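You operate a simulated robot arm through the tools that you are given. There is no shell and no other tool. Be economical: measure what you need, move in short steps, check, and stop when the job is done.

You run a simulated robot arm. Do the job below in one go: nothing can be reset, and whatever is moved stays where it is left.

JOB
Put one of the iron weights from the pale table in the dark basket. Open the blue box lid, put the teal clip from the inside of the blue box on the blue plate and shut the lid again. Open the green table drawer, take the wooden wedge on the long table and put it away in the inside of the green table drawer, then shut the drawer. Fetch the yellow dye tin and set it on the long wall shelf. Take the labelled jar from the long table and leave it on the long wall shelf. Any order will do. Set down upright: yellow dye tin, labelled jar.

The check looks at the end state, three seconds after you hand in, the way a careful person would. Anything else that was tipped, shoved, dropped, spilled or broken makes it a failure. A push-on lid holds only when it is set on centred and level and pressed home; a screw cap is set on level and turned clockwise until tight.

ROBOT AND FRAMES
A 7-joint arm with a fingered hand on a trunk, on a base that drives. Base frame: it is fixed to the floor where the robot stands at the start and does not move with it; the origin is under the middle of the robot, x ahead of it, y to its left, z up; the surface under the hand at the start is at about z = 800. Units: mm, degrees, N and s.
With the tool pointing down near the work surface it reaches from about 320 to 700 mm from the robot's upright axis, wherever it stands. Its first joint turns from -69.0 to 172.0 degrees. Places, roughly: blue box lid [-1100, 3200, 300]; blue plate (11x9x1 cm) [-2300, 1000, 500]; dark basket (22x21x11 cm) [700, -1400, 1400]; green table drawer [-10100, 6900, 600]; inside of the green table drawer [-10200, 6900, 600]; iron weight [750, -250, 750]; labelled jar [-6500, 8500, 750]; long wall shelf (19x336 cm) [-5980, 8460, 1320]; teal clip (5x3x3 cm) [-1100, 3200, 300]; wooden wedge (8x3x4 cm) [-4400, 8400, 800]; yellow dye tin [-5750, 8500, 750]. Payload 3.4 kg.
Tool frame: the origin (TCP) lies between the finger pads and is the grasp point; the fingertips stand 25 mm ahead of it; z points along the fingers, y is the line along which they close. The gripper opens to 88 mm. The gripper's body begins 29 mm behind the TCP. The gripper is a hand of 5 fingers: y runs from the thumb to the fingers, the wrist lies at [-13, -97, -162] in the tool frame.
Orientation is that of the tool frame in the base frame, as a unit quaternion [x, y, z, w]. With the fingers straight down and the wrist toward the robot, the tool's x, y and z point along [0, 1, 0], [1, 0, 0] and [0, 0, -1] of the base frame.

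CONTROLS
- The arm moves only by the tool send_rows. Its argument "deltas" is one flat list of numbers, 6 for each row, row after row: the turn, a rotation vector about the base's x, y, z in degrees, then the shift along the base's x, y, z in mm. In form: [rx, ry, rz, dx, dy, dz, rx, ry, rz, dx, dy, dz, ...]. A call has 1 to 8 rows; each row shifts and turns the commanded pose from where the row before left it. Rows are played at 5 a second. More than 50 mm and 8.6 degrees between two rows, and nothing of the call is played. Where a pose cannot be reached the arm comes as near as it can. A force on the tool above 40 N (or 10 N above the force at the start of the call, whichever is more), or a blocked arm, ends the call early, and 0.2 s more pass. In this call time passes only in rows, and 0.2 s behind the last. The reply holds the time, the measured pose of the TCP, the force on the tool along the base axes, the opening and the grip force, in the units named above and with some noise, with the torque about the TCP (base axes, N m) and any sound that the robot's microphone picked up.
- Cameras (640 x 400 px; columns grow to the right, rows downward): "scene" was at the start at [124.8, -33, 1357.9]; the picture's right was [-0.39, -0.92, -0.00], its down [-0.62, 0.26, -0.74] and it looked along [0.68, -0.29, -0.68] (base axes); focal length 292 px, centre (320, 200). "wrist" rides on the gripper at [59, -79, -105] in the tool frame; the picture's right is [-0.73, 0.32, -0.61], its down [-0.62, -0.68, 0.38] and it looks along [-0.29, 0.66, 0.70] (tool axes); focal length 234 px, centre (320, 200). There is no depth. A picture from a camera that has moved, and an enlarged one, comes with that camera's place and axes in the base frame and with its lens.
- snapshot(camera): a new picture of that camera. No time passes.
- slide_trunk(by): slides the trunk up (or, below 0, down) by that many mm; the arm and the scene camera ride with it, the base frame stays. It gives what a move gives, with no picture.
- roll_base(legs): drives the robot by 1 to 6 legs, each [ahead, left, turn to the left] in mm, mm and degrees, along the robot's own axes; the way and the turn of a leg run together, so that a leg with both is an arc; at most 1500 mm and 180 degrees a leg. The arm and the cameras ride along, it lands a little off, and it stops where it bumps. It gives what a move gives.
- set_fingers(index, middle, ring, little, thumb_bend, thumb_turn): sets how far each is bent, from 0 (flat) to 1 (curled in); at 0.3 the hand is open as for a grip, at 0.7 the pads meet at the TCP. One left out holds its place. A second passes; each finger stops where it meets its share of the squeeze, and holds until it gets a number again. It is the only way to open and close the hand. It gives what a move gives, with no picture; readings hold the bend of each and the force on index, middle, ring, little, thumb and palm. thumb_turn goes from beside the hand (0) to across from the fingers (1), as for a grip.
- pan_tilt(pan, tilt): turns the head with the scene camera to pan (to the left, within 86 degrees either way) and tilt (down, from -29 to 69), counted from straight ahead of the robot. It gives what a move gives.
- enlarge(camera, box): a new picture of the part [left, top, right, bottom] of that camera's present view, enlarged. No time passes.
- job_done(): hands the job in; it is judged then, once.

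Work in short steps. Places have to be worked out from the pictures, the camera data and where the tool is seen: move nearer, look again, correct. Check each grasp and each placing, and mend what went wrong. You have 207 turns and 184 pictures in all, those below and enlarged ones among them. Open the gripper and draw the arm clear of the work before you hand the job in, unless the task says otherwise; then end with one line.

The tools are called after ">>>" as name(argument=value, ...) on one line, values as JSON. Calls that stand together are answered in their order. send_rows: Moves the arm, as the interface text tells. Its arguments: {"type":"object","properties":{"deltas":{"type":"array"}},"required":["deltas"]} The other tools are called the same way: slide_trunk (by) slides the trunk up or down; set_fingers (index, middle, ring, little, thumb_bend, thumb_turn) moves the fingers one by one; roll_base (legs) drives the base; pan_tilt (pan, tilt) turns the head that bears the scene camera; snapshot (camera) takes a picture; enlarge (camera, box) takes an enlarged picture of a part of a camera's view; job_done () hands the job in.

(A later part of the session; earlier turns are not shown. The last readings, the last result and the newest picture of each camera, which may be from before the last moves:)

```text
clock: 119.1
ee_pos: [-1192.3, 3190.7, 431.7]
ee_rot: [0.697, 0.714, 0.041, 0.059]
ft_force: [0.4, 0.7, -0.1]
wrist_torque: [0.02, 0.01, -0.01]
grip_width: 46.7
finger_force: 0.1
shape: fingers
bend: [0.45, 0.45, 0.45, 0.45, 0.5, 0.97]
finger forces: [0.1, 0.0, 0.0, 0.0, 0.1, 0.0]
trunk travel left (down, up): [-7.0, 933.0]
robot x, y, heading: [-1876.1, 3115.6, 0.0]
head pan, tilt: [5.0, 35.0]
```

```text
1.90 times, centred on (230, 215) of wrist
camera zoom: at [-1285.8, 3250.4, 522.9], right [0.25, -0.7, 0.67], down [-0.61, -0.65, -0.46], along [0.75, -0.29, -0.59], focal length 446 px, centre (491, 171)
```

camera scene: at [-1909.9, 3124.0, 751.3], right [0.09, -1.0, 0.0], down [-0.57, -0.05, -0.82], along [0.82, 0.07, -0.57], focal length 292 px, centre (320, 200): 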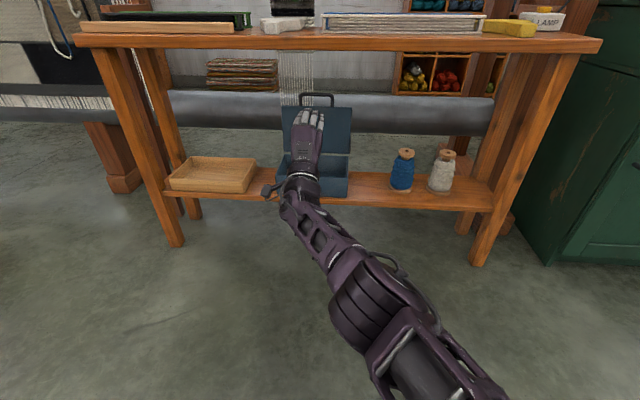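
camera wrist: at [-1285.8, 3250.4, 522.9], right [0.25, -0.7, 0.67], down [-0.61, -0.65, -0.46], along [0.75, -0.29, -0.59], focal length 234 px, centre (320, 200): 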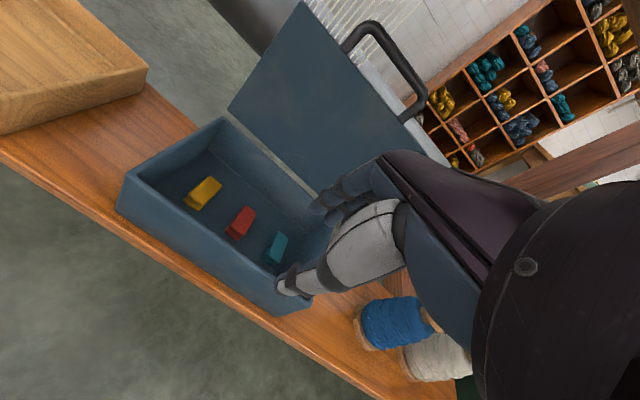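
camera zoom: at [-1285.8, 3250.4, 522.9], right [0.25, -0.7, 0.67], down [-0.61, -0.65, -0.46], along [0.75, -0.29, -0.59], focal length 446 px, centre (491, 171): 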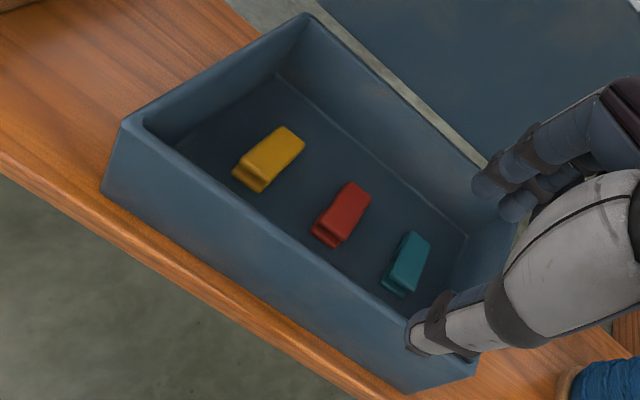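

The teal clip lies lengthwise along x, centred near (-1104, 3160), with the red one 57 mm to its left. I lower a bit, widen the hand, and move the base forward over it.

>>> send_rows(deltas=[0, 0, 0, 0, -15, -15, 0, 0, 0, 0, -14, -16])

>>> set_fingers(index=0.37, middle=0.37, ring=0.37, little=0.37, thumb_bend=0.37)

>>> roll_base(legs=[[88, 0, 0]])

>>> snapshot(camera="wrist")

```text
clock: 119.7
ee_pos: [-1191.4, 3162.8, 399.7]
ee_rot: [0.697, 0.713, 0.041, 0.059]
ft_force: [0.1, 0.5, -1.1]
wrist_torque: [-0.01, 0.01, 0.0]
grip_width: 46.9
finger_force: 0.1
shape: fingers
bend: [0.45, 0.45, 0.45, 0.45, 0.5, 0.97]
finger forces: [0.0, 0.0, 0.0, 0.0, 0.0, 0.1]
trunk travel left (down, up): [-7.0, 933.0]
robot x, y, heading: [-1877.8, 3120.2, 0.1]
head pan, tilt: [5.0, 35.0]
```

```text
clock: 120.7
ee_pos: [-1191.2, 3163.1, 399.9]
ee_rot: [0.697, 0.713, 0.041, 0.058]
ft_force: [-1.1, 0.1, 0.4]
wrist_torque: [0.01, -0.02, 0.02]
grip_width: 69.5
finger_force: 0.0
shape: fingers
bend: [0.37, 0.37, 0.37, 0.37, 0.37, 0.97]
finger forces: [0.0, 0.1, 0.0, 0.0, 0.0, 0.0]
trunk travel left (down, up): [-7.0, 933.0]
robot x, y, heading: [-1873.8, 3115.7, -0.2]
head pan, tilt: [5.0, 35.0]
```

```text
clock: 121.8
ee_pos: [-1103.0, 3162.1, 399.1]
ee_rot: [0.698, 0.713, 0.041, 0.058]
ft_force: [-0.1, -1.1, -0.1]
wrist_torque: [-0.02, -0.03, -0.04]
grip_width: 69.7
finger_force: 0.1
shape: fingers
bend: [0.37, 0.37, 0.37, 0.37, 0.37, 0.97]
finger forces: [0.0, 0.1, 0.0, 0.0, 0.0, 0.0]
trunk travel left (down, up): [-7.0, 933.0]
robot x, y, heading: [-1791.2, 3118.1, -0.2]
head pan, tilt: [5.0, 35.0]
```

```text
120 pictures are left
camera wrist: at [-1196.9, 3221.4, 490.1], right [0.25, -0.7, 0.67], down [-0.61, -0.65, -0.46], along [0.75, -0.29, -0.59], focal length 234 px, centre (320, 200)
```

wrist: 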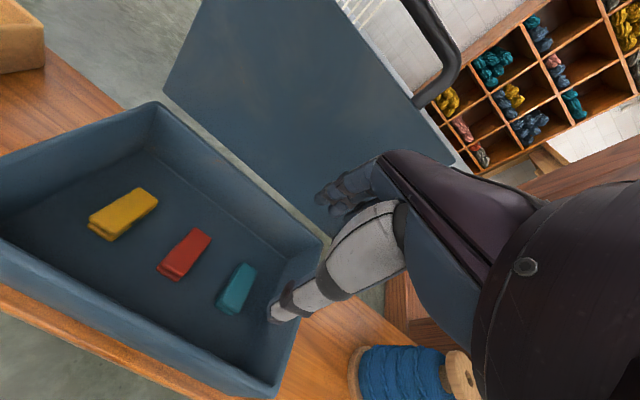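

Triangulating two wrist views gives better numbers: box rim z≈306, x -1165 to -1024, y 3107 to 3321, teal clip centre ≈(-1084, 3148, 238). I shift the base and descend in stages.

>>> roll_base(legs=[[19, 0, 0]])

>>> send_rows(deltas=[0, 0, 0, 0, -6, -30, 0, 0, 0, 0, 0, -30, 0, 0, 0, 0, 0, -20])

>>> snapshot(camera="wrist")

```text
clock: 122.5
ee_pos: [-1084.5, 3162.9, 400.8]
ee_rot: [0.697, 0.713, 0.042, 0.059]
ft_force: [-0.5, 0.0, -0.8]
wrist_torque: [-0.02, 0.02, -0.03]
grip_width: 69.6
finger_force: 0.1
shape: fingers
bend: [0.37, 0.37, 0.37, 0.37, 0.37, 0.97]
finger forces: [0.0, 0.0, 0.1, 0.0, 0.1, 0.0]
trunk travel left (down, up): [-7.0, 933.0]
robot x, y, heading: [-1773.8, 3115.8, -0.1]
head pan, tilt: [5.0, 35.0]
```

```text
clock: 123.3
ee_pos: [-1081.9, 3155.0, 320.4]
ee_rot: [0.697, 0.713, 0.041, 0.059]
ft_force: [1.0, 0.7, 0.1]
wrist_torque: [-0.03, -0.03, -0.01]
grip_width: 69.7
finger_force: 0.1
shape: fingers
bend: [0.37, 0.37, 0.37, 0.37, 0.37, 0.97]
finger forces: [0.1, 0.1, 0.0, 0.1, 0.0, 0.1]
trunk travel left (down, up): [-7.0, 933.0]
robot x, y, heading: [-1767.8, 3116.8, -0.0]
head pan, tilt: [5.0, 35.0]
```

```text
119 pictures are left
camera wrist: at [-1176.4, 3215.3, 410.1], right [0.25, -0.7, 0.67], down [-0.61, -0.65, -0.46], along [0.76, -0.29, -0.59], focal length 234 px, centre (320, 200)
```

wrist: 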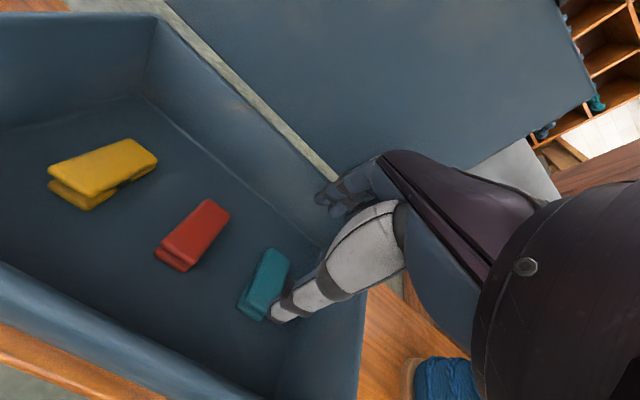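

The clip is confirmed at (-1086, 3147). I descend to grasp depth with the force guard.

>>> send_rows(deltas=[0, 0, 0, -3, -2, -20, 0, 0, 0, 0, 0, -20, 0, 0, 0, 0, 0, -10, 0, 0, 0, 0, 0, -10, 0, 0, 0, 0, 0, -8])

>>> snapshot(camera="wrist")

```text
clock: 124.3
ee_pos: [-1084.3, 3158.6, 277.8]
ee_rot: [0.695, 0.713, 0.055, 0.069]
ft_force: [1.4, 0.0, 17.1]
wrist_torque: [0.01, 0.79, 0.01]
grip_width: 74.8
finger_force: 8.3
shape: fingers
bend: [0.37, 0.37, 0.37, 0.37, 0.33, 0.98]
finger forces: [0.0, 0.0, 0.1, 0.0, 16.9, 0.0]
trunk travel left (down, up): [-7.0, 933.0]
robot x, y, heading: [-1770.8, 3120.6, 0.0]
head pan, tilt: [5.0, 35.0]
stopped in row 4: the force on the tool passed its limit at 45 N (the readings are from after the stop); the commanded pose is now the measured one
```

```text
118 pictures are left
camera wrist: at [-1180.3, 3216.1, 366.1], right [0.23, -0.71, 0.67], down [-0.59, -0.65, -0.48], along [0.77, -0.28, -0.57], focal length 234 px, centre (320, 200)
```

wrist: 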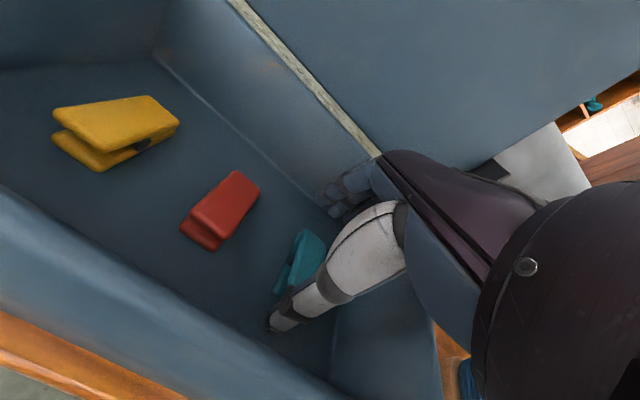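

The thumb touched something at a tip height of about 253. I zoom in to see what.

>>> enlarge(camera="wrist", box=[230, 200, 390, 360])

>>> enlarge(camera="scene", box=[240, 100, 400, 220])

```text
2.50 times, centred on (310, 280) of wrist
camera zoom: at [-1180.3, 3216.1, 366.1], right [0.23, -0.71, 0.67], down [-0.59, -0.65, -0.48], along [0.77, -0.28, -0.57], focal length 585 px, centre (345, 0)
```

zoom: 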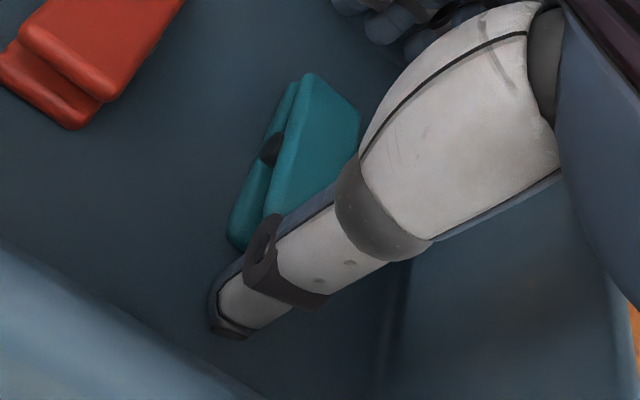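

```text
3.33 times, centred on (320, 160) of scene
camera zoom: at [-1634.9, 3124.1, 751.8], right [0.09, -1.0, 0.0], down [-0.57, -0.05, -0.82], along [0.82, 0.07, -0.57], focal length 972 px, centre (320, 333)
```

zoom: 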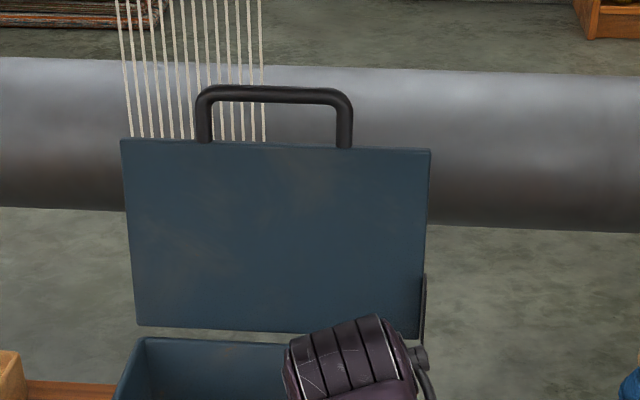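

The thumb seems to be pressing on the clip's near end. I rise and look again.

>>> send_rows(deltas=[0, 0, 0, 0, 0, 15, 0, 0, 0, 0, 0, 20])

>>> enlarge(camera="wrist", box=[160, 160, 400, 360])

```text
clock: 124.9
ee_pos: [-1084.0, 3158.5, 307.5]
ee_rot: [0.697, 0.713, 0.05, 0.064]
ft_force: [-0.4, 0.7, -0.5]
wrist_torque: [0.0, -0.01, 0.01]
grip_width: 70.1
finger_force: 0.1
shape: fingers
bend: [0.37, 0.37, 0.37, 0.37, 0.37, 0.97]
finger forces: [0.1, 0.0, 0.0, 0.0, 0.1, 0.0]
trunk travel left (down, up): [-7.0, 933.0]
robot x, y, heading: [-1765.4, 3118.4, -0.0]
head pan, tilt: [5.0, 35.0]
```

```text
2.00 times, centred on (280, 260) of wrist
camera zoom: at [-1180.8, 3216.0, 395.8], right [0.24, -0.71, 0.67], down [-0.6, -0.65, -0.47], along [0.77, -0.29, -0.57], focal length 468 px, centre (400, 80)
```

zoom: 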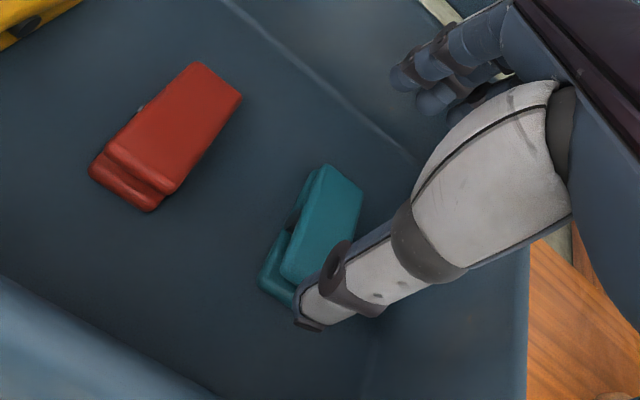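

The contact was at x≈-1130, so the thumb touched the box floor in front of the clip, and the clip is unmoved. I level the tool to vertical so the thumb isn't lower, then retry with a narrower opening.

>>> send_rows(deltas=[0, 4.5, 0, 0, -3, 0, 0, 4.5, 0, 0, -3, 0])

>>> set_fingers(index=0.41, middle=0.41, ring=0.41, little=0.41, thumb_bend=0.41)

>>> enlarge(camera="wrist", box=[160, 160, 400, 360])

```text
clock: 125.5
ee_pos: [-1085.3, 3153.0, 306.7]
ee_rot: [0.699, 0.715, -0.005, 0.007]
ft_force: [0.6, 1.0, -0.8]
wrist_torque: [0.01, -0.02, -0.01]
grip_width: 70.2
finger_force: 0.3
shape: fingers
bend: [0.37, 0.37, 0.37, 0.37, 0.37, 0.97]
finger forces: [0.0, 0.0, 0.1, 0.3, 0.0, 0.1]
trunk travel left (down, up): [-7.0, 933.0]
robot x, y, heading: [-1766.8, 3121.4, -0.1]
head pan, tilt: [5.0, 35.0]
```

```text
clock: 126.5
ee_pos: [-1084.5, 3152.0, 308.6]
ee_rot: [0.699, 0.715, -0.005, 0.009]
ft_force: [0.2, 0.3, 0.1]
wrist_torque: [-0.03, -0.02, 0.06]
grip_width: 62.3
finger_force: 0.2
shape: fingers
bend: [0.41, 0.41, 0.41, 0.4, 0.41, 0.97]
finger forces: [0.0, 0.0, 0.0, 0.9, 0.0, 0.0]
trunk travel left (down, up): [-7.0, 933.0]
robot x, y, heading: [-1769.5, 3117.4, -0.1]
head pan, tilt: [5.0, 35.0]
```

```text
2.00 times, centred on (280, 260) of wrist
camera zoom: at [-1165.1, 3210.5, 410.5], right [0.34, -0.71, 0.62], down [-0.66, -0.65, -0.38], along [0.67, -0.29, -0.69], focal length 468 px, centre (400, 80)
```

zoom: 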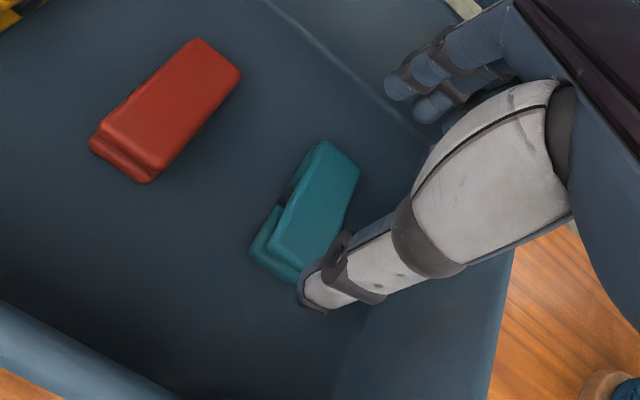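

The little finger brushes the right wall, so I curl it away, shift +3 mm in y, and lower with the guard.

>>> send_rows(deltas=[0, 0, 0, -2, 4, 0])

>>> set_fingers(little=1.0)

>>> send_rows(deltas=[0, 0, 0, 0, 0, -12, 0, 0, 0, 0, 0, -8, 0, 0, 0, 0, 0, -6, 0, 0, 0, 0, 0, -5, 0, 0, 0, 0, 0, -4])

>>> enlarge(camera="wrist", box=[160, 160, 400, 360])

```text
clock: 126.9
ee_pos: [-1086.6, 3155.7, 308.1]
ee_rot: [0.698, 0.716, -0.005, 0.009]
ft_force: [0.4, 0.4, 0.3]
wrist_torque: [0.03, -0.01, -0.02]
grip_width: 61.9
finger_force: 0.0
shape: fingers
bend: [0.41, 0.41, 0.41, 0.41, 0.41, 0.97]
finger forces: [0.0, 0.0, 0.1, 0.0, 0.1, 0.0]
trunk travel left (down, up): [-7.0, 933.0]
robot x, y, heading: [-1770.0, 3117.9, 0.0]
head pan, tilt: [5.0, 35.0]
```

```text
clock: 127.9
ee_pos: [-1086.1, 3156.3, 308.3]
ee_rot: [0.699, 0.715, -0.005, 0.009]
ft_force: [0.0, 1.5, 0.0]
wrist_torque: [-0.02, 0.03, 0.03]
grip_width: 62.2
finger_force: 0.1
shape: fingers
bend: [0.41, 0.41, 0.41, 1.0, 0.41, 0.97]
finger forces: [0.0, 0.0, 0.0, 0.0, 0.0, 0.1]
trunk travel left (down, up): [-7.0, 933.0]
robot x, y, heading: [-1768.8, 3117.4, -0.0]
head pan, tilt: [5.0, 35.0]
```

```text
clock: 129.1
ee_pos: [-1086.1, 3155.5, 276.1]
ee_rot: [0.699, 0.715, -0.004, 0.01]
ft_force: [-0.6, 0.0, 1.3]
wrist_torque: [0.03, -0.04, 0.01]
grip_width: 61.9
finger_force: 0.2
shape: fingers
bend: [0.41, 0.41, 0.41, 1.0, 0.41, 0.97]
finger forces: [0.0, 1.0, 0.0, 0.0, 0.2, 0.0]
trunk travel left (down, up): [-7.0, 933.0]
robot x, y, heading: [-1769.2, 3117.4, 0.2]
head pan, tilt: [5.0, 35.0]
```

```text
2.00 times, centred on (280, 260) of wrist
camera zoom: at [-1166.8, 3213.9, 378.1], right [0.34, -0.71, 0.62], down [-0.66, -0.65, -0.38], along [0.67, -0.29, -0.69], focal length 468 px, centre (400, 80)
```

zoom: 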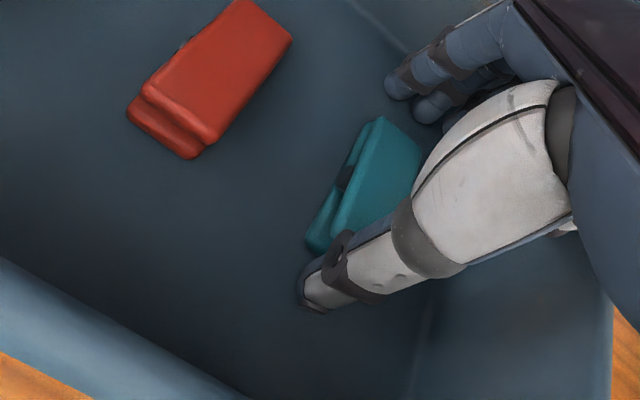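

The tips are just at the floor, on either side of the clip. I close the thumb, index, middle and ring.

>>> set_fingers(index=0.68, middle=0.7, ring=0.7, thumb_bend=0.7)

>>> enlarge(camera="wrist", box=[160, 160, 400, 360])

```text
clock: 130.1
ee_pos: [-1085.3, 3155.8, 277.0]
ee_rot: [0.698, 0.716, -0.004, 0.009]
ft_force: [4.1, 0.1, 8.3]
wrist_torque: [-0.05, -0.35, 0.03]
grip_width: 43.3
finger_force: 17.7
shape: fingers
bend: [0.53, 0.56, 0.7, 1.0, 0.49, 0.96]
finger forces: [8.4, 14.1, 0.0, 0.0, 13.6, 0.1]
trunk travel left (down, up): [-7.0, 933.0]
robot x, y, heading: [-1768.6, 3116.6, 0.2]
head pan, tilt: [5.0, 35.0]
```

```text
2.00 times, centred on (280, 260) of wrist
camera zoom: at [-1167.0, 3213.9, 379.3], right [0.33, -0.71, 0.62], down [-0.66, -0.65, -0.38], along [0.67, -0.29, -0.68], focal length 468 px, centre (400, 80)
```

zoom: 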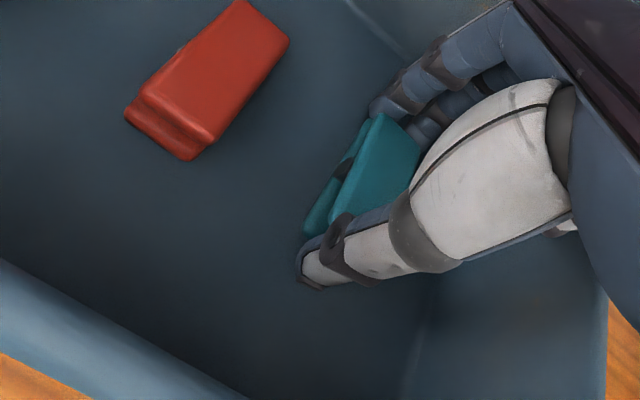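

The clip is gripped at 43 mm by index, middle and thumb. I lift it out.

>>> send_rows(deltas=[0, 0, 0, 0, 0, 12, 0, 0, 0, 0, 0, 25, 0, 0, 0, 0, 0, 30, 0, 0, 0, 0, 0, 35])

>>> snapshot(camera="wrist")

```text
clock: 131.1
ee_pos: [-1085.2, 3155.4, 374.3]
ee_rot: [0.699, 0.715, -0.005, 0.009]
ft_force: [-0.2, 0.5, 0.4]
wrist_torque: [0.01, -0.02, 0.0]
grip_width: 43.1
finger_force: 14.5
shape: fingers
bend: [0.54, 0.57, 0.7, 1.0, 0.49, 0.96]
finger forces: [7.8, 6.6, 0.0, 0.1, 14.7, 0.0]
trunk travel left (down, up): [-7.0, 933.0]
robot x, y, heading: [-1767.6, 3116.3, 0.0]
head pan, tilt: [5.0, 35.0]
```

```text
111 pictures are left
camera wrist: at [-1165.9, 3214.1, 477.9], right [0.34, -0.71, 0.62], down [-0.66, -0.65, -0.38], along [0.67, -0.29, -0.69], focal length 234 px, centre (320, 200)
```

wrist: 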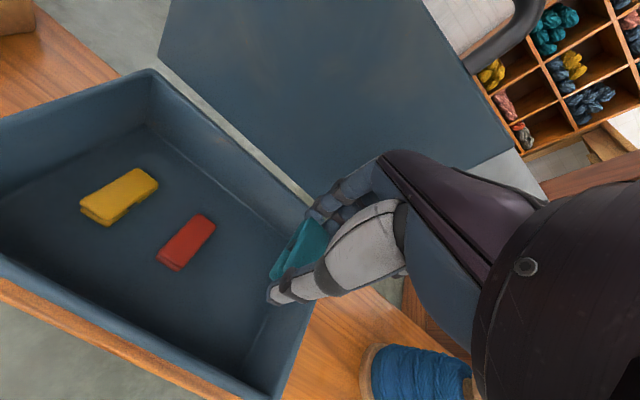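

The clip is lifted clear, with red and yellow undisturbed. I back out and turn toward the shelf unit with the plate.

>>> roll_base(legs=[[-400, 0, 0], [0, 0, -90]])

>>> slide_trunk(by=400)

>>> pan_tilt(pan=0, tilt=18)

>>> snapshot(camera="scene")

```text
clock: 137.4
ee_pos: [-2120.6, 2433.5, 374.8]
ee_rot: [1.0, 0.017, -0.01, 0.003]
ft_force: [-0.8, -0.5, 0.1]
wrist_torque: [0.02, -0.02, -0.02]
grip_width: 42.8
finger_force: 13.8
shape: fingers
bend: [0.54, 0.58, 0.7, 1.0, 0.49, 0.96]
finger forces: [7.4, 6.3, 0.0, 0.1, 13.9, 0.0]
trunk travel left (down, up): [-7.0, 933.0]
robot x, y, heading: [-2165.7, 3117.0, -89.5]
head pan, tilt: [5.0, 35.0]
```

```text
clock: 141.2
ee_pos: [-2120.3, 2434.2, 775.7]
ee_rot: [1.0, 0.017, -0.009, 0.003]
ft_force: [-0.8, -0.6, 0.8]
wrist_torque: [0.02, -0.06, -0.04]
grip_width: 42.9
finger_force: 13.7
shape: fingers
bend: [0.54, 0.58, 0.7, 1.0, 0.49, 0.96]
finger forces: [7.6, 6.3, 0.0, 0.0, 14.0, 0.0]
trunk travel left (down, up): [-407.0, 533.0]
robot x, y, heading: [-2170.2, 3117.3, -89.4]
head pan, tilt: [5.0, 35.0]
```

```text
clock: 142.0
ee_pos: [-2119.9, 2432.5, 774.6]
ee_rot: [1.0, 0.018, -0.01, 0.003]
ft_force: [-0.3, 0.0, -0.2]
wrist_torque: [0.04, -0.01, 0.03]
grip_width: 42.6
finger_force: 13.8
shape: fingers
bend: [0.54, 0.58, 0.7, 1.0, 0.49, 0.96]
finger forces: [7.6, 6.3, 0.1, 0.1, 14.0, 0.0]
trunk travel left (down, up): [-407.0, 533.0]
robot x, y, heading: [-2161.6, 3117.3, -89.5]
head pan, tilt: [0.0, 18.0]
```

```text
110 pictures are left
camera scene: at [-2166.4, 2973.4, 1178.4], right [-1.0, -0.01, 0.0], down [0.0, 0.31, -0.95], along [0.01, -0.95, -0.31], focal length 292 px, centre (320, 200)
```

scene: 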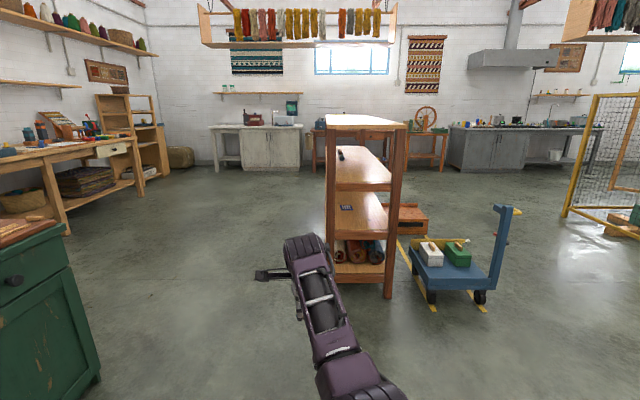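

The plate is the small dark item on the third shelf of that unit. I zoom in.

>>> enlarge(camera="scene", box=[310, 100, 430, 300])

```text
2.00 times, centred on (370, 200) of scene
camera zoom: at [-2166.4, 2973.4, 1178.4], right [-1.0, -0.01, 0.0], down [0.0, 0.31, -0.95], along [0.01, -0.95, -0.31], focal length 583 px, centre (220, 200)
```

zoom: 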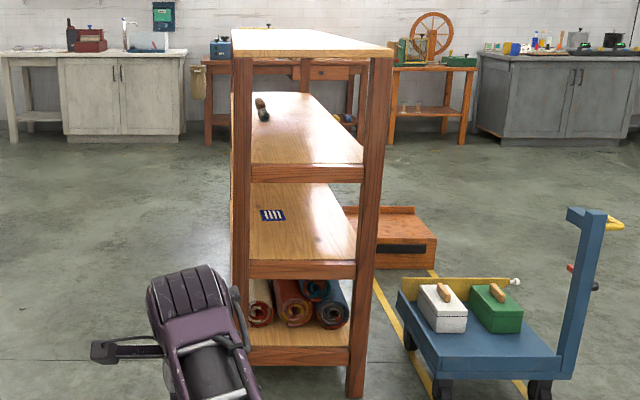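

The plate is near the +x edge of its shelf, at about (-2330, 1000). I drive to the +x side of the unit and face it.

>>> roll_base(legs=[[1000, 600, 0], [1050, 0, 0], [0, 0, -90]])

>>> pan_tilt(pan=0, tilt=35)

>>> snapshot(camera="scene")

```text
clock: 155.6
ee_pos: [-2166.3, 639.5, 781.8]
ee_rot: [0.874, -0.486, -0.001, 0.003]
ft_force: [20.5, 7.2, 8.6]
wrist_torque: [0.21, -0.29, -0.21]
grip_width: 45.7
finger_force: 36.7
shape: fingers
bend: [0.63, 0.68, 0.7, 1.0, 0.42, 0.9]
finger forces: [3.0, 44.8, 0.5, 0.0, 24.8, 0.1]
trunk travel left (down, up): [-407.0, 533.0]
robot x, y, heading: [-1604.8, 1017.4, -150.8]
head pan, tilt: [0.0, 18.0]
stopped in leg 3: the force on the tool passed its limit at 55 N (the readings are from after the stop); the commanded pose is now the measured one
```

```text
clock: 156.4
ee_pos: [-2167.5, 639.9, 780.9]
ee_rot: [0.874, -0.487, -0.002, 0.003]
ft_force: [25.4, 3.0, 12.2]
wrist_torque: [0.16, -0.33, -0.17]
grip_width: 45.9
finger_force: 42.4
shape: fingers
bend: [0.63, 0.68, 0.7, 1.0, 0.42, 0.9]
finger forces: [2.5, 53.1, 1.2, 0.1, 27.3, 0.1]
trunk travel left (down, up): [-407.0, 533.0]
robot x, y, heading: [-1603.8, 1010.9, -150.9]
head pan, tilt: [0.0, 35.0]
```

```text
108 pictures are left
camera scene: at [-1719.8, 949.5, 1152.3], right [-0.49, 0.87, 0.0], down [0.49, 0.28, -0.82], along [-0.72, -0.4, -0.57], focal length 292 px, centre (320, 200)
```

scene: 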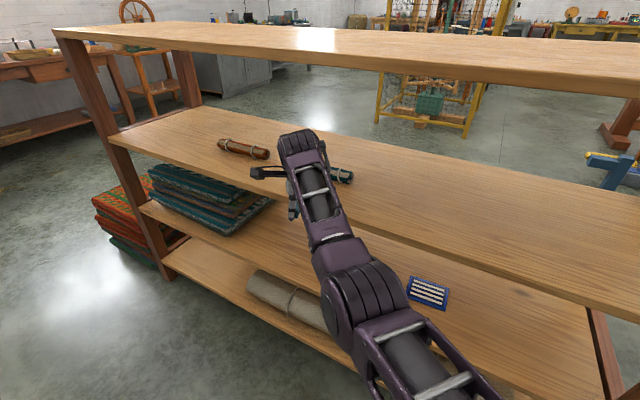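

The hand bumped the shelf's edge while turning. I rotate back and check the clip and the shelf.

>>> roll_base(legs=[[0, 0, 15]])

>>> snapshot(camera="wrist")

>>> snapshot(camera="scene")

```text
clock: 157.7
ee_pos: [-2054.8, 504.1, 778.1]
ee_rot: [0.929, -0.369, 0.0, 0.001]
ft_force: [0.0, -0.1, -0.5]
wrist_torque: [-0.01, -0.01, 0.0]
grip_width: 42.4
finger_force: 14.7
shape: fingers
bend: [0.56, 0.6, 0.7, 1.0, 0.49, 0.95]
finger forces: [8.2, 5.8, 0.0, 0.0, 14.9, 0.1]
trunk travel left (down, up): [-407.0, 533.0]
robot x, y, heading: [-1604.2, 1013.4, -135.7]
head pan, tilt: [0.0, 35.0]
```

```text
107 pictures are left
camera wrist: at [-1958.3, 521.5, 881.0], right [-0.75, 0.26, 0.61], down [0.01, 0.92, -0.38], along [-0.66, -0.28, -0.7], focal length 234 px, centre (320, 200)
```

wrist: 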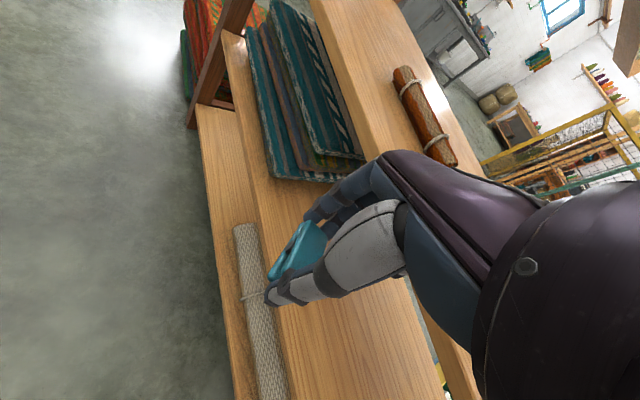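

```text
106 pictures are left
camera scene: at [-1704.5, 918.5, 1151.3], right [-0.7, 0.72, 0.0], down [0.41, 0.4, -0.82], along [-0.59, -0.57, -0.57], focal length 292 px, centre (320, 200)
```

scene: 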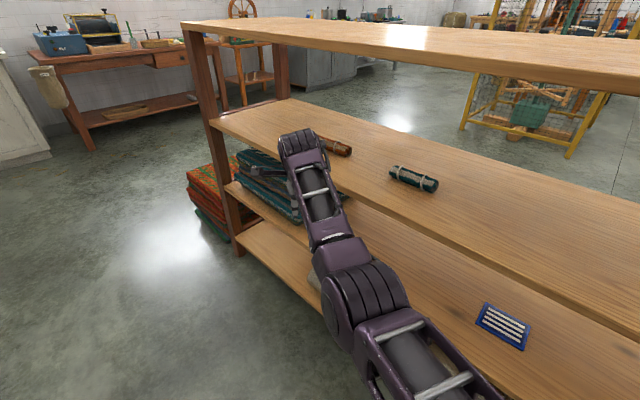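

The clip is still held and the shelf items look undisturbed. I pull away from the shelf, square up to heading 180, and look at the plate.

>>> roll_base(legs=[[-215, 209, 0], [0, 0, -44.3]])

>>> pan_tilt(pan=5, tilt=35)

>>> snapshot(camera="scene")

>>> snapshot(camera="wrist")

```text
clock: 161.9
ee_pos: [-1987.7, 999.6, 777.1]
ee_rot: [-0.704, 0.711, 0.0, -0.001]
ft_force: [-0.6, -0.7, -0.4]
wrist_torque: [0.0, -0.02, -0.02]
grip_width: 42.3
finger_force: 14.4
shape: fingers
bend: [0.56, 0.6, 0.7, 1.0, 0.49, 0.95]
finger forces: [8.0, 5.8, 0.0, 0.0, 14.5, 0.0]
trunk travel left (down, up): [-407.0, 533.0]
robot x, y, heading: [-1307.2, 1016.8, 177.1]
head pan, tilt: [0.0, 35.0]
```

```text
clock: 162.6
ee_pos: [-1988.3, 1000.3, 777.0]
ee_rot: [-0.704, 0.71, 0.0, -0.001]
ft_force: [0.0, 0.8, -0.2]
wrist_torque: [0.03, 0.0, 0.0]
grip_width: 42.0
finger_force: 14.2
shape: fingers
bend: [0.56, 0.6, 0.7, 1.0, 0.49, 0.95]
finger forces: [8.0, 5.8, 0.0, 0.0, 14.5, 0.0]
trunk travel left (down, up): [-407.0, 533.0]
robot x, y, heading: [-1307.7, 1013.7, 176.8]
head pan, tilt: [5.0, 35.0]
```

```text
105 pictures are left
camera scene: at [-1446.4, 1014.2, 1151.3], right [-0.03, 1.0, 0.0], down [0.57, 0.02, -0.82], along [-0.82, -0.03, -0.57], focal length 292 px, centre (320, 200)
```

scene: 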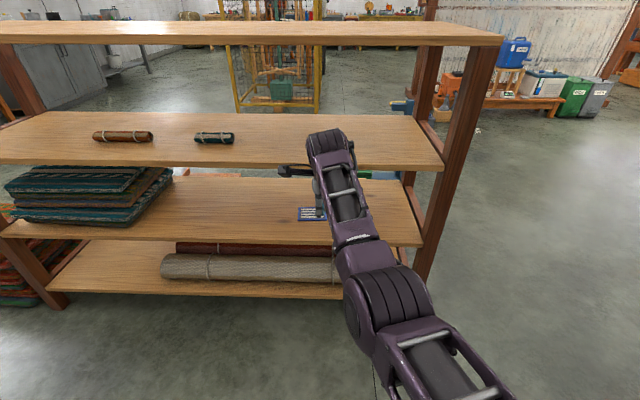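

```text
104 pictures are left
camera wrist: at [-1909.8, 941.0, 881.2], right [-0.31, 0.73, 0.61], down [0.69, 0.62, -0.38], along [-0.65, 0.3, -0.7], focal length 234 px, centre (320, 200)
```

wrist: 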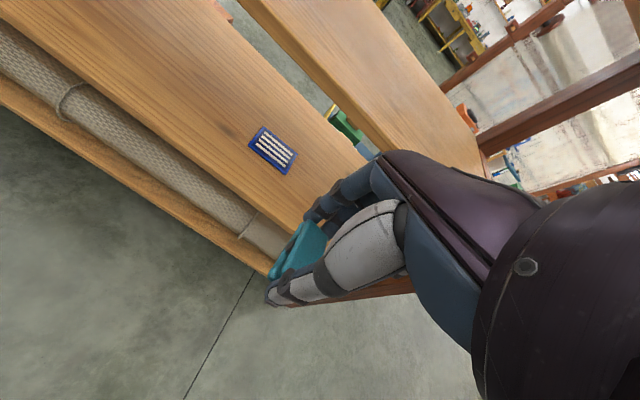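

There are conflicting depth estimates for the plate shelf (z≈450 or 530). I lower the trunk for a flatter view to pin it down.

>>> slide_trunk(by=-300)

>>> snapshot(camera="scene")

>>> snapshot(camera="wrist")

```text
clock: 165.6
ee_pos: [-1988.6, 1001.2, 477.0]
ee_rot: [-0.704, 0.711, 0.0, -0.001]
ft_force: [-0.1, 0.1, -0.2]
wrist_torque: [0.03, -0.02, -0.04]
grip_width: 42.5
finger_force: 14.3
shape: fingers
bend: [0.56, 0.6, 0.7, 1.0, 0.49, 0.95]
finger forces: [8.0, 5.7, 0.0, 0.0, 14.6, 0.0]
trunk travel left (down, up): [-107.0, 833.0]
robot x, y, heading: [-1305.4, 1015.3, 177.1]
head pan, tilt: [5.0, 35.0]
```

```text
103 pictures are left
camera scene: at [-1446.4, 1014.1, 851.4], right [-0.03, 1.0, 0.0], down [0.57, 0.02, -0.82], along [-0.82, -0.03, -0.57], focal length 292 px, centre (320, 200)
```

scene: 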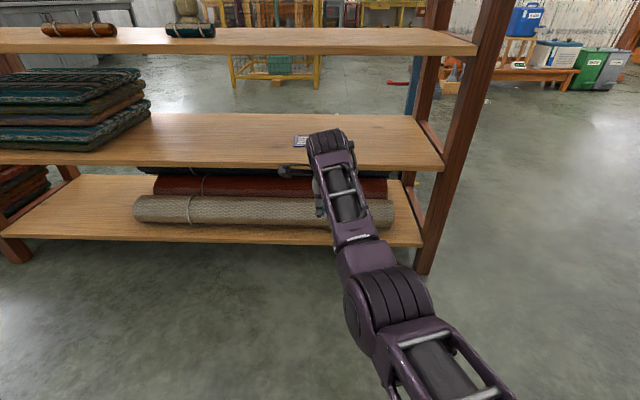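

```text
102 pictures are left
camera wrist: at [-1909.8, 941.1, 581.2], right [-0.31, 0.73, 0.61], down [0.69, 0.62, -0.38], along [-0.65, 0.3, -0.7], focal length 234 px, centre (320, 200)
```

wrist: 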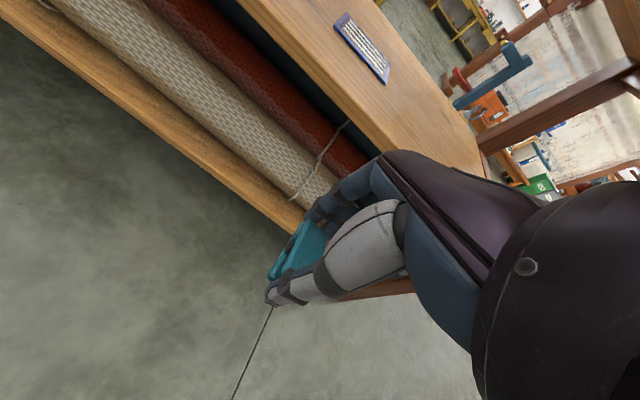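

Using the 300 mm baseline: shelf top z≈459, front edge x≈-2204, plate centre ≈(-2330, 950). I tilt the tool 25° forward, set its height, and drive in partway.

>>> send_rows(deltas=[0, 8.3, 0, 0, -17, 24, 0, 8.3, 0, 0, -17, 24, 0, 8.3, 0, 0, -17, 24])

>>> roll_base(legs=[[240, 12, 0]])

>>> snapshot(camera="wrist")

>>> snapshot(camera="scene")

```text
clock: 166.4
ee_pos: [-1988.7, 947.9, 552.9]
ee_rot: [-0.687, 0.694, 0.152, -0.154]
ft_force: [0.6, -1.1, -0.8]
wrist_torque: [0.0, 0.0, -0.04]
grip_width: 42.3
finger_force: 14.0
shape: fingers
bend: [0.56, 0.6, 0.7, 1.0, 0.49, 0.95]
finger forces: [7.9, 5.8, 0.0, 0.0, 14.4, 0.0]
trunk travel left (down, up): [-107.0, 833.0]
robot x, y, heading: [-1304.4, 1014.0, 176.7]
head pan, tilt: [5.0, 35.0]
```

```text
clock: 168.2
ee_pos: [-2236.8, 947.0, 551.8]
ee_rot: [-0.687, 0.694, 0.151, -0.153]
ft_force: [-0.5, 0.3, 0.0]
wrist_torque: [0.0, -0.02, 0.01]
grip_width: 42.1
finger_force: 14.2
shape: fingers
bend: [0.56, 0.6, 0.7, 1.0, 0.49, 0.95]
finger forces: [8.0, 5.8, 0.1, 0.0, 14.4, 0.0]
trunk travel left (down, up): [-107.0, 833.0]
robot x, y, heading: [-1555.1, 1016.2, 177.0]
head pan, tilt: [5.0, 35.0]
```

```text
101 pictures are left
camera wrist: at [-2121.3, 887.9, 613.6], right [-0.03, 0.73, 0.68], down [0.46, 0.62, -0.64], along [-0.89, 0.3, -0.36], focal length 234 px, centre (320, 200)
```

wrist: 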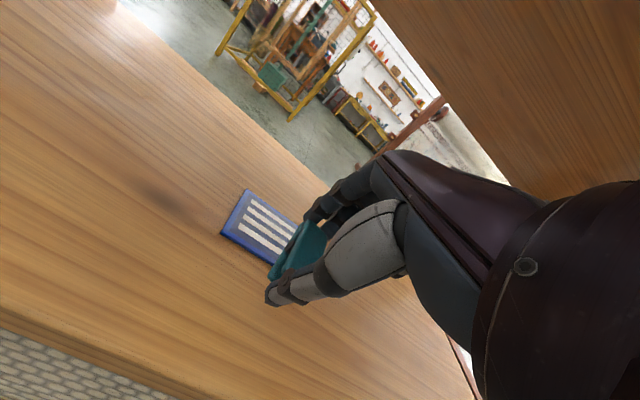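

```text
100 pictures are left
camera scene: at [-1694.8, 1015.0, 851.3], right [-0.04, 1.0, 0.0], down [0.57, 0.02, -0.82], along [-0.82, -0.03, -0.57], focal length 292 px, centre (320, 200)
```

scene: 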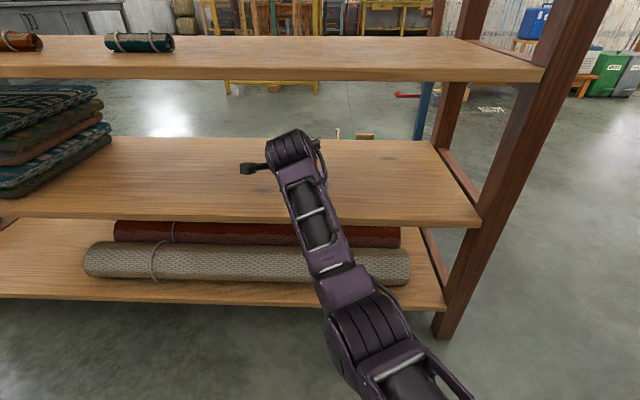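

The plate spans about x -2285..-2368, y 902..1012. I advance 89 mm and lower with the guard until touch.

>>> roll_base(legs=[[89, -4, 0]])

>>> send_rows(deltas=[0, 0, 0, 0, 0, -15, 0, 0, 0, 0, 0, -12, 0, 0, 0, 0, 0, -8])

>>> snapshot(camera="wrist")

```text
clock: 169.3
ee_pos: [-2328.2, 955.7, 552.2]
ee_rot: [-0.688, 0.693, 0.151, -0.154]
ft_force: [-0.8, 0.1, -0.2]
wrist_torque: [-0.02, 0.01, 0.03]
grip_width: 42.2
finger_force: 13.7
shape: fingers
bend: [0.56, 0.6, 0.7, 1.0, 0.49, 0.95]
finger forces: [7.9, 5.8, 0.0, 0.0, 14.4, 0.0]
trunk travel left (down, up): [-107.0, 833.0]
robot x, y, heading: [-1644.9, 1025.1, 177.0]
head pan, tilt: [5.0, 35.0]
```

```text
clock: 170.1
ee_pos: [-2325.9, 956.9, 519.7]
ee_rot: [-0.687, 0.694, 0.153, -0.154]
ft_force: [-0.1, 1.4, 0.4]
wrist_torque: [-0.02, 0.01, 0.02]
grip_width: 42.1
finger_force: 14.0
shape: fingers
bend: [0.56, 0.6, 0.7, 1.0, 0.49, 0.95]
finger forces: [7.8, 5.7, 0.0, 0.0, 14.3, 0.0]
trunk travel left (down, up): [-107.0, 833.0]
robot x, y, heading: [-1645.7, 1027.8, 177.1]
head pan, tilt: [5.0, 35.0]
```

```text
99 pictures are left
camera wrist: at [-2211.8, 896.7, 580.2], right [-0.03, 0.73, 0.68], down [0.46, 0.62, -0.64], along [-0.89, 0.3, -0.35], focal length 234 px, centre (320, 200)
```

wrist: 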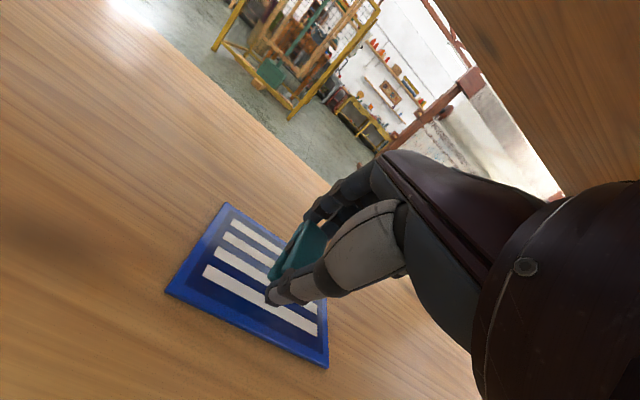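

It's well centred over the plate. I continue lowering gently.

>>> send_rows(deltas=[0, 0, 0, 0, 0, -6, 0, 0, 0, 0, 0, -4, 0, 0, 0, 0, 0, -4, 0, 0, 0, 0, 0, -3, 0, 0, 0, 0, 0, -3, 0, 0, 0, 0, 0, -3])

>>> enlarge(camera="wrist", box=[150, 190, 390, 390])

```text
clock: 171.5
ee_pos: [-2327.2, 960.5, 505.8]
ee_rot: [-0.684, 0.693, 0.161, -0.159]
ft_force: [6.3, -1.9, 26.2]
wrist_torque: [-0.26, -0.94, 0.05]
grip_width: 42.1
finger_force: 28.4
shape: fingers
bend: [0.55, 0.59, 0.7, 1.0, 0.51, 0.95]
finger forces: [8.7, 6.0, 0.1, 0.0, 42.6, 0.0]
trunk travel left (down, up): [-107.0, 833.0]
robot x, y, heading: [-1645.4, 1025.5, 177.1]
head pan, tilt: [5.0, 35.0]
```

```text
2.00 times, centred on (270, 290) of wrist
camera zoom: at [-2211.3, 900.1, 563.7], right [-0.01, 0.73, 0.69], down [0.45, 0.62, -0.64], along [-0.89, 0.3, -0.34], focal length 468 px, centre (420, 20)
```

zoom: 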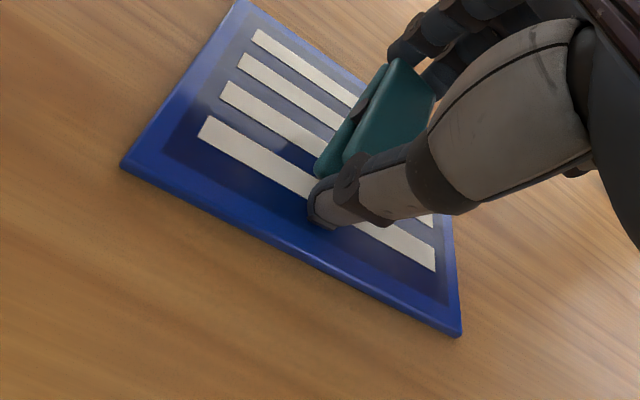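

The thumb tip is on the plate. I raise slightly, level the tool most of the way, then settle again.

>>> send_rows(deltas=[0, 0, 0, 0, -3, 5, 0, -8, 0, 0, 0, 0, 0, -8, 0, 0, 0, 0])

>>> send_rows(deltas=[0, 0, 0, 0, 0, -3, 0, 0, 0, 0, 0, -3, 0, 0, 0, 0, 0, -3])

>>> enlarge(camera="wrist", box=[150, 190, 390, 390])

```text
clock: 172.3
ee_pos: [-2326.8, 952.0, 497.2]
ee_rot: [-0.702, 0.708, 0.052, -0.053]
ft_force: [0.7, 0.6, 0.3]
wrist_torque: [0.02, 0.04, -0.02]
grip_width: 41.6
finger_force: 13.6
shape: fingers
bend: [0.54, 0.58, 0.7, 1.0, 0.5, 0.96]
finger forces: [7.8, 5.7, 0.0, 0.0, 14.2, 0.0]
trunk travel left (down, up): [-107.0, 833.0]
robot x, y, heading: [-1646.3, 1025.7, 177.2]
head pan, tilt: [5.0, 35.0]
```

```text
clock: 173.1
ee_pos: [-2326.4, 952.2, 496.4]
ee_rot: [-0.702, 0.707, 0.058, -0.06]
ft_force: [-1.4, 0.3, 20.3]
wrist_torque: [-0.11, -0.57, 0.01]
grip_width: 42.1
finger_force: 22.8
shape: fingers
bend: [0.54, 0.58, 0.7, 1.0, 0.51, 0.96]
finger forces: [8.2, 6.3, 0.0, 0.1, 30.8, 0.0]
trunk travel left (down, up): [-107.0, 833.0]
robot x, y, heading: [-1645.1, 1025.4, 176.9]
head pan, tilt: [5.0, 35.0]
```

```text
2.00 times, centred on (270, 290) of wrist
camera zoom: at [-2231.6, 892.8, 586.0], right [-0.21, 0.73, 0.65], down [0.61, 0.62, -0.49], along [-0.76, 0.29, -0.58], focal length 468 px, centre (420, 20)
```

zoom: 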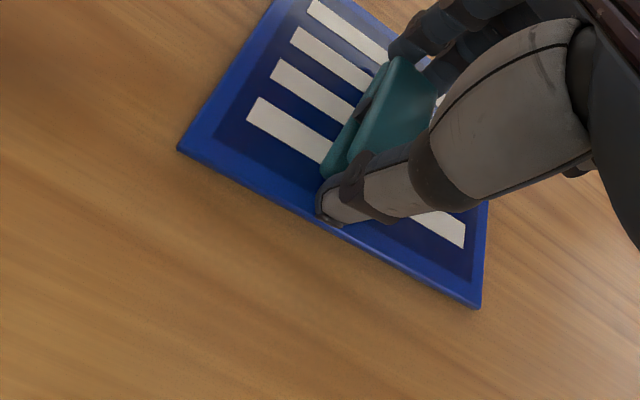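

The clip is low over the middle of the plate. I lift 4 mm to unload the thumb and open.

>>> send_rows(deltas=[0, 0, 0, 0, 0, 3])

>>> set_fingers(index=0.42, middle=0.42, ring=0.42, thumb_bend=0.4)

>>> send_rows(deltas=[0, 0, 0, 0, 0, 15, 0, 4, 0, 0, 0, 20, 0, 8, 0, 0, 0, 20])

>>> snapshot(camera="wrist")

```text
clock: 173.5
ee_pos: [-2326.1, 952.9, 495.7]
ee_rot: [-0.702, 0.708, 0.056, -0.058]
ft_force: [-3.0, -1.5, 18.6]
wrist_torque: [-0.1, -0.54, -0.03]
grip_width: 41.6
finger_force: 22.6
shape: fingers
bend: [0.54, 0.58, 0.7, 1.0, 0.51, 0.96]
finger forces: [9.1, 6.5, 0.1, 0.0, 29.4, 0.0]
trunk travel left (down, up): [-107.0, 833.0]
robot x, y, heading: [-1649.6, 1025.4, 177.0]
head pan, tilt: [5.0, 35.0]
```

```text
clock: 174.5
ee_pos: [-2326.5, 953.0, 496.5]
ee_rot: [-0.702, 0.708, 0.056, -0.058]
ft_force: [-4.1, -2.8, 22.1]
wrist_torque: [-0.21, -0.62, -0.12]
grip_width: 54.4
finger_force: 10.2
shape: fingers
bend: [0.42, 0.42, 0.42, 1.0, 0.46, 0.96]
finger forces: [0.1, 0.0, 0.0, 0.1, 22.0, 0.1]
trunk travel left (down, up): [-107.0, 833.0]
robot x, y, heading: [-1650.0, 1023.1, 177.3]
head pan, tilt: [5.0, 35.0]
```

```text
clock: 175.3
ee_pos: [-2329.2, 954.7, 548.9]
ee_rot: [-0.693, 0.698, 0.128, -0.129]
ft_force: [-0.2, -0.1, -1.2]
wrist_torque: [0.01, 0.01, 0.03]
grip_width: 61.0
finger_force: 0.1
shape: fingers
bend: [0.42, 0.42, 0.42, 1.0, 0.4, 0.97]
finger forces: [0.2, 0.0, 0.0, 0.1, 0.0, 0.1]
trunk travel left (down, up): [-107.0, 833.0]
robot x, y, heading: [-1645.7, 1022.5, 177.1]
head pan, tilt: [5.0, 35.0]
```

```text
96 pictures are left
camera wrist: at [-2216.3, 894.9, 617.5], right [-0.08, 0.73, 0.68], down [0.5, 0.62, -0.6], along [-0.86, 0.3, -0.42], focal length 234 px, centre (320, 200)
```

wrist: 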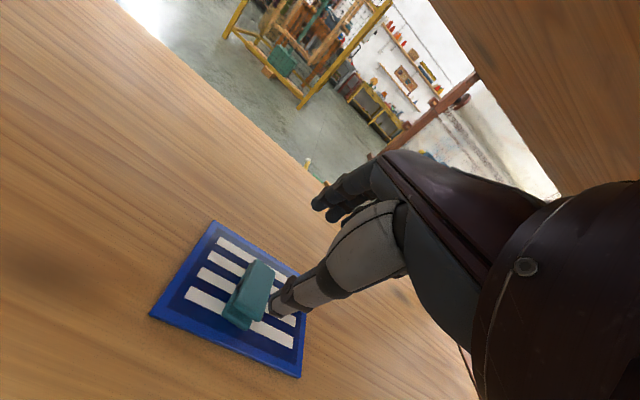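

The clip rests on the plate. I withdraw, then drive back to the blue box to shut the lid.

>>> roll_base(legs=[[-400, 0, 0], [0, 0, -87], [1000, 500, 0], [1112, 270, 0], [0, 0, -90]])

>>> slide_trunk(by=-100)

>>> pan_tilt(pan=5, tilt=35)

>>> snapshot(camera="scene")

```text
clock: 195.9
ee_pos: [-1325.4, 3206.7, 548.3]
ee_rot: [0.683, 0.708, 0.132, 0.125]
ft_force: [1.1, -0.6, -0.4]
wrist_torque: [-0.02, -0.02, -0.02]
grip_width: 60.9
finger_force: 0.0
shape: fingers
bend: [0.42, 0.42, 0.42, 1.0, 0.4, 0.97]
finger forces: [0.0, 0.1, 0.0, 0.0, 0.0, 0.0]
trunk travel left (down, up): [-107.0, 833.0]
robot x, y, heading: [-2003.6, 3103.2, -0.4]
head pan, tilt: [5.0, 35.0]
```

```text
clock: 197.2
ee_pos: [-1324.8, 3205.0, 450.1]
ee_rot: [0.682, 0.709, 0.132, 0.124]
ft_force: [0.3, 0.3, -0.5]
wrist_torque: [-0.04, -0.01, 0.03]
grip_width: 60.6
finger_force: 0.1
shape: fingers
bend: [0.42, 0.42, 0.42, 1.0, 0.4, 0.97]
finger forces: [0.1, 0.0, 0.0, 0.0, 0.0, 0.0]
trunk travel left (down, up): [-7.0, 933.0]
robot x, y, heading: [-1997.7, 3104.0, -0.0]
head pan, tilt: [5.0, 35.0]
```

```text
clock: 197.8
ee_pos: [-1325.1, 3205.4, 449.6]
ee_rot: [0.682, 0.709, 0.133, 0.124]
ft_force: [-1.4, 0.0, 0.3]
wrist_torque: [0.01, 0.02, 0.01]
grip_width: 60.8
finger_force: 0.0
shape: fingers
bend: [0.42, 0.42, 0.42, 1.0, 0.4, 0.97]
finger forces: [0.0, 0.0, 0.0, 0.0, 0.0, 0.0]
trunk travel left (down, up): [-7.0, 933.0]
robot x, y, heading: [-2001.2, 3107.0, -0.4]
head pan, tilt: [5.0, 35.0]
```

```text
95 pictures are left
camera scene: at [-1867.1, 3111.5, 751.4], right [0.08, -1.0, 0.0], down [-0.57, -0.05, -0.82], along [0.82, 0.07, -0.57], focal length 292 px, centre (320, 200)
```

scene: 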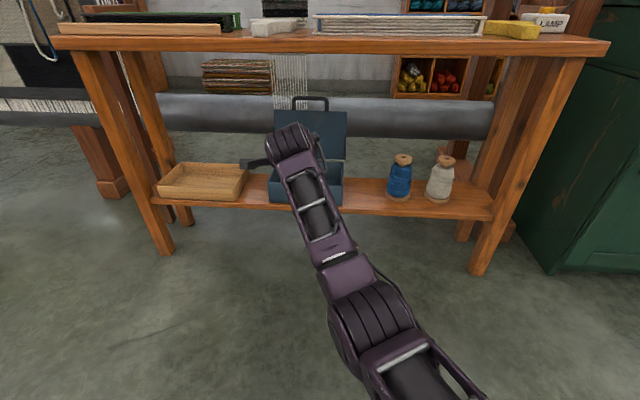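

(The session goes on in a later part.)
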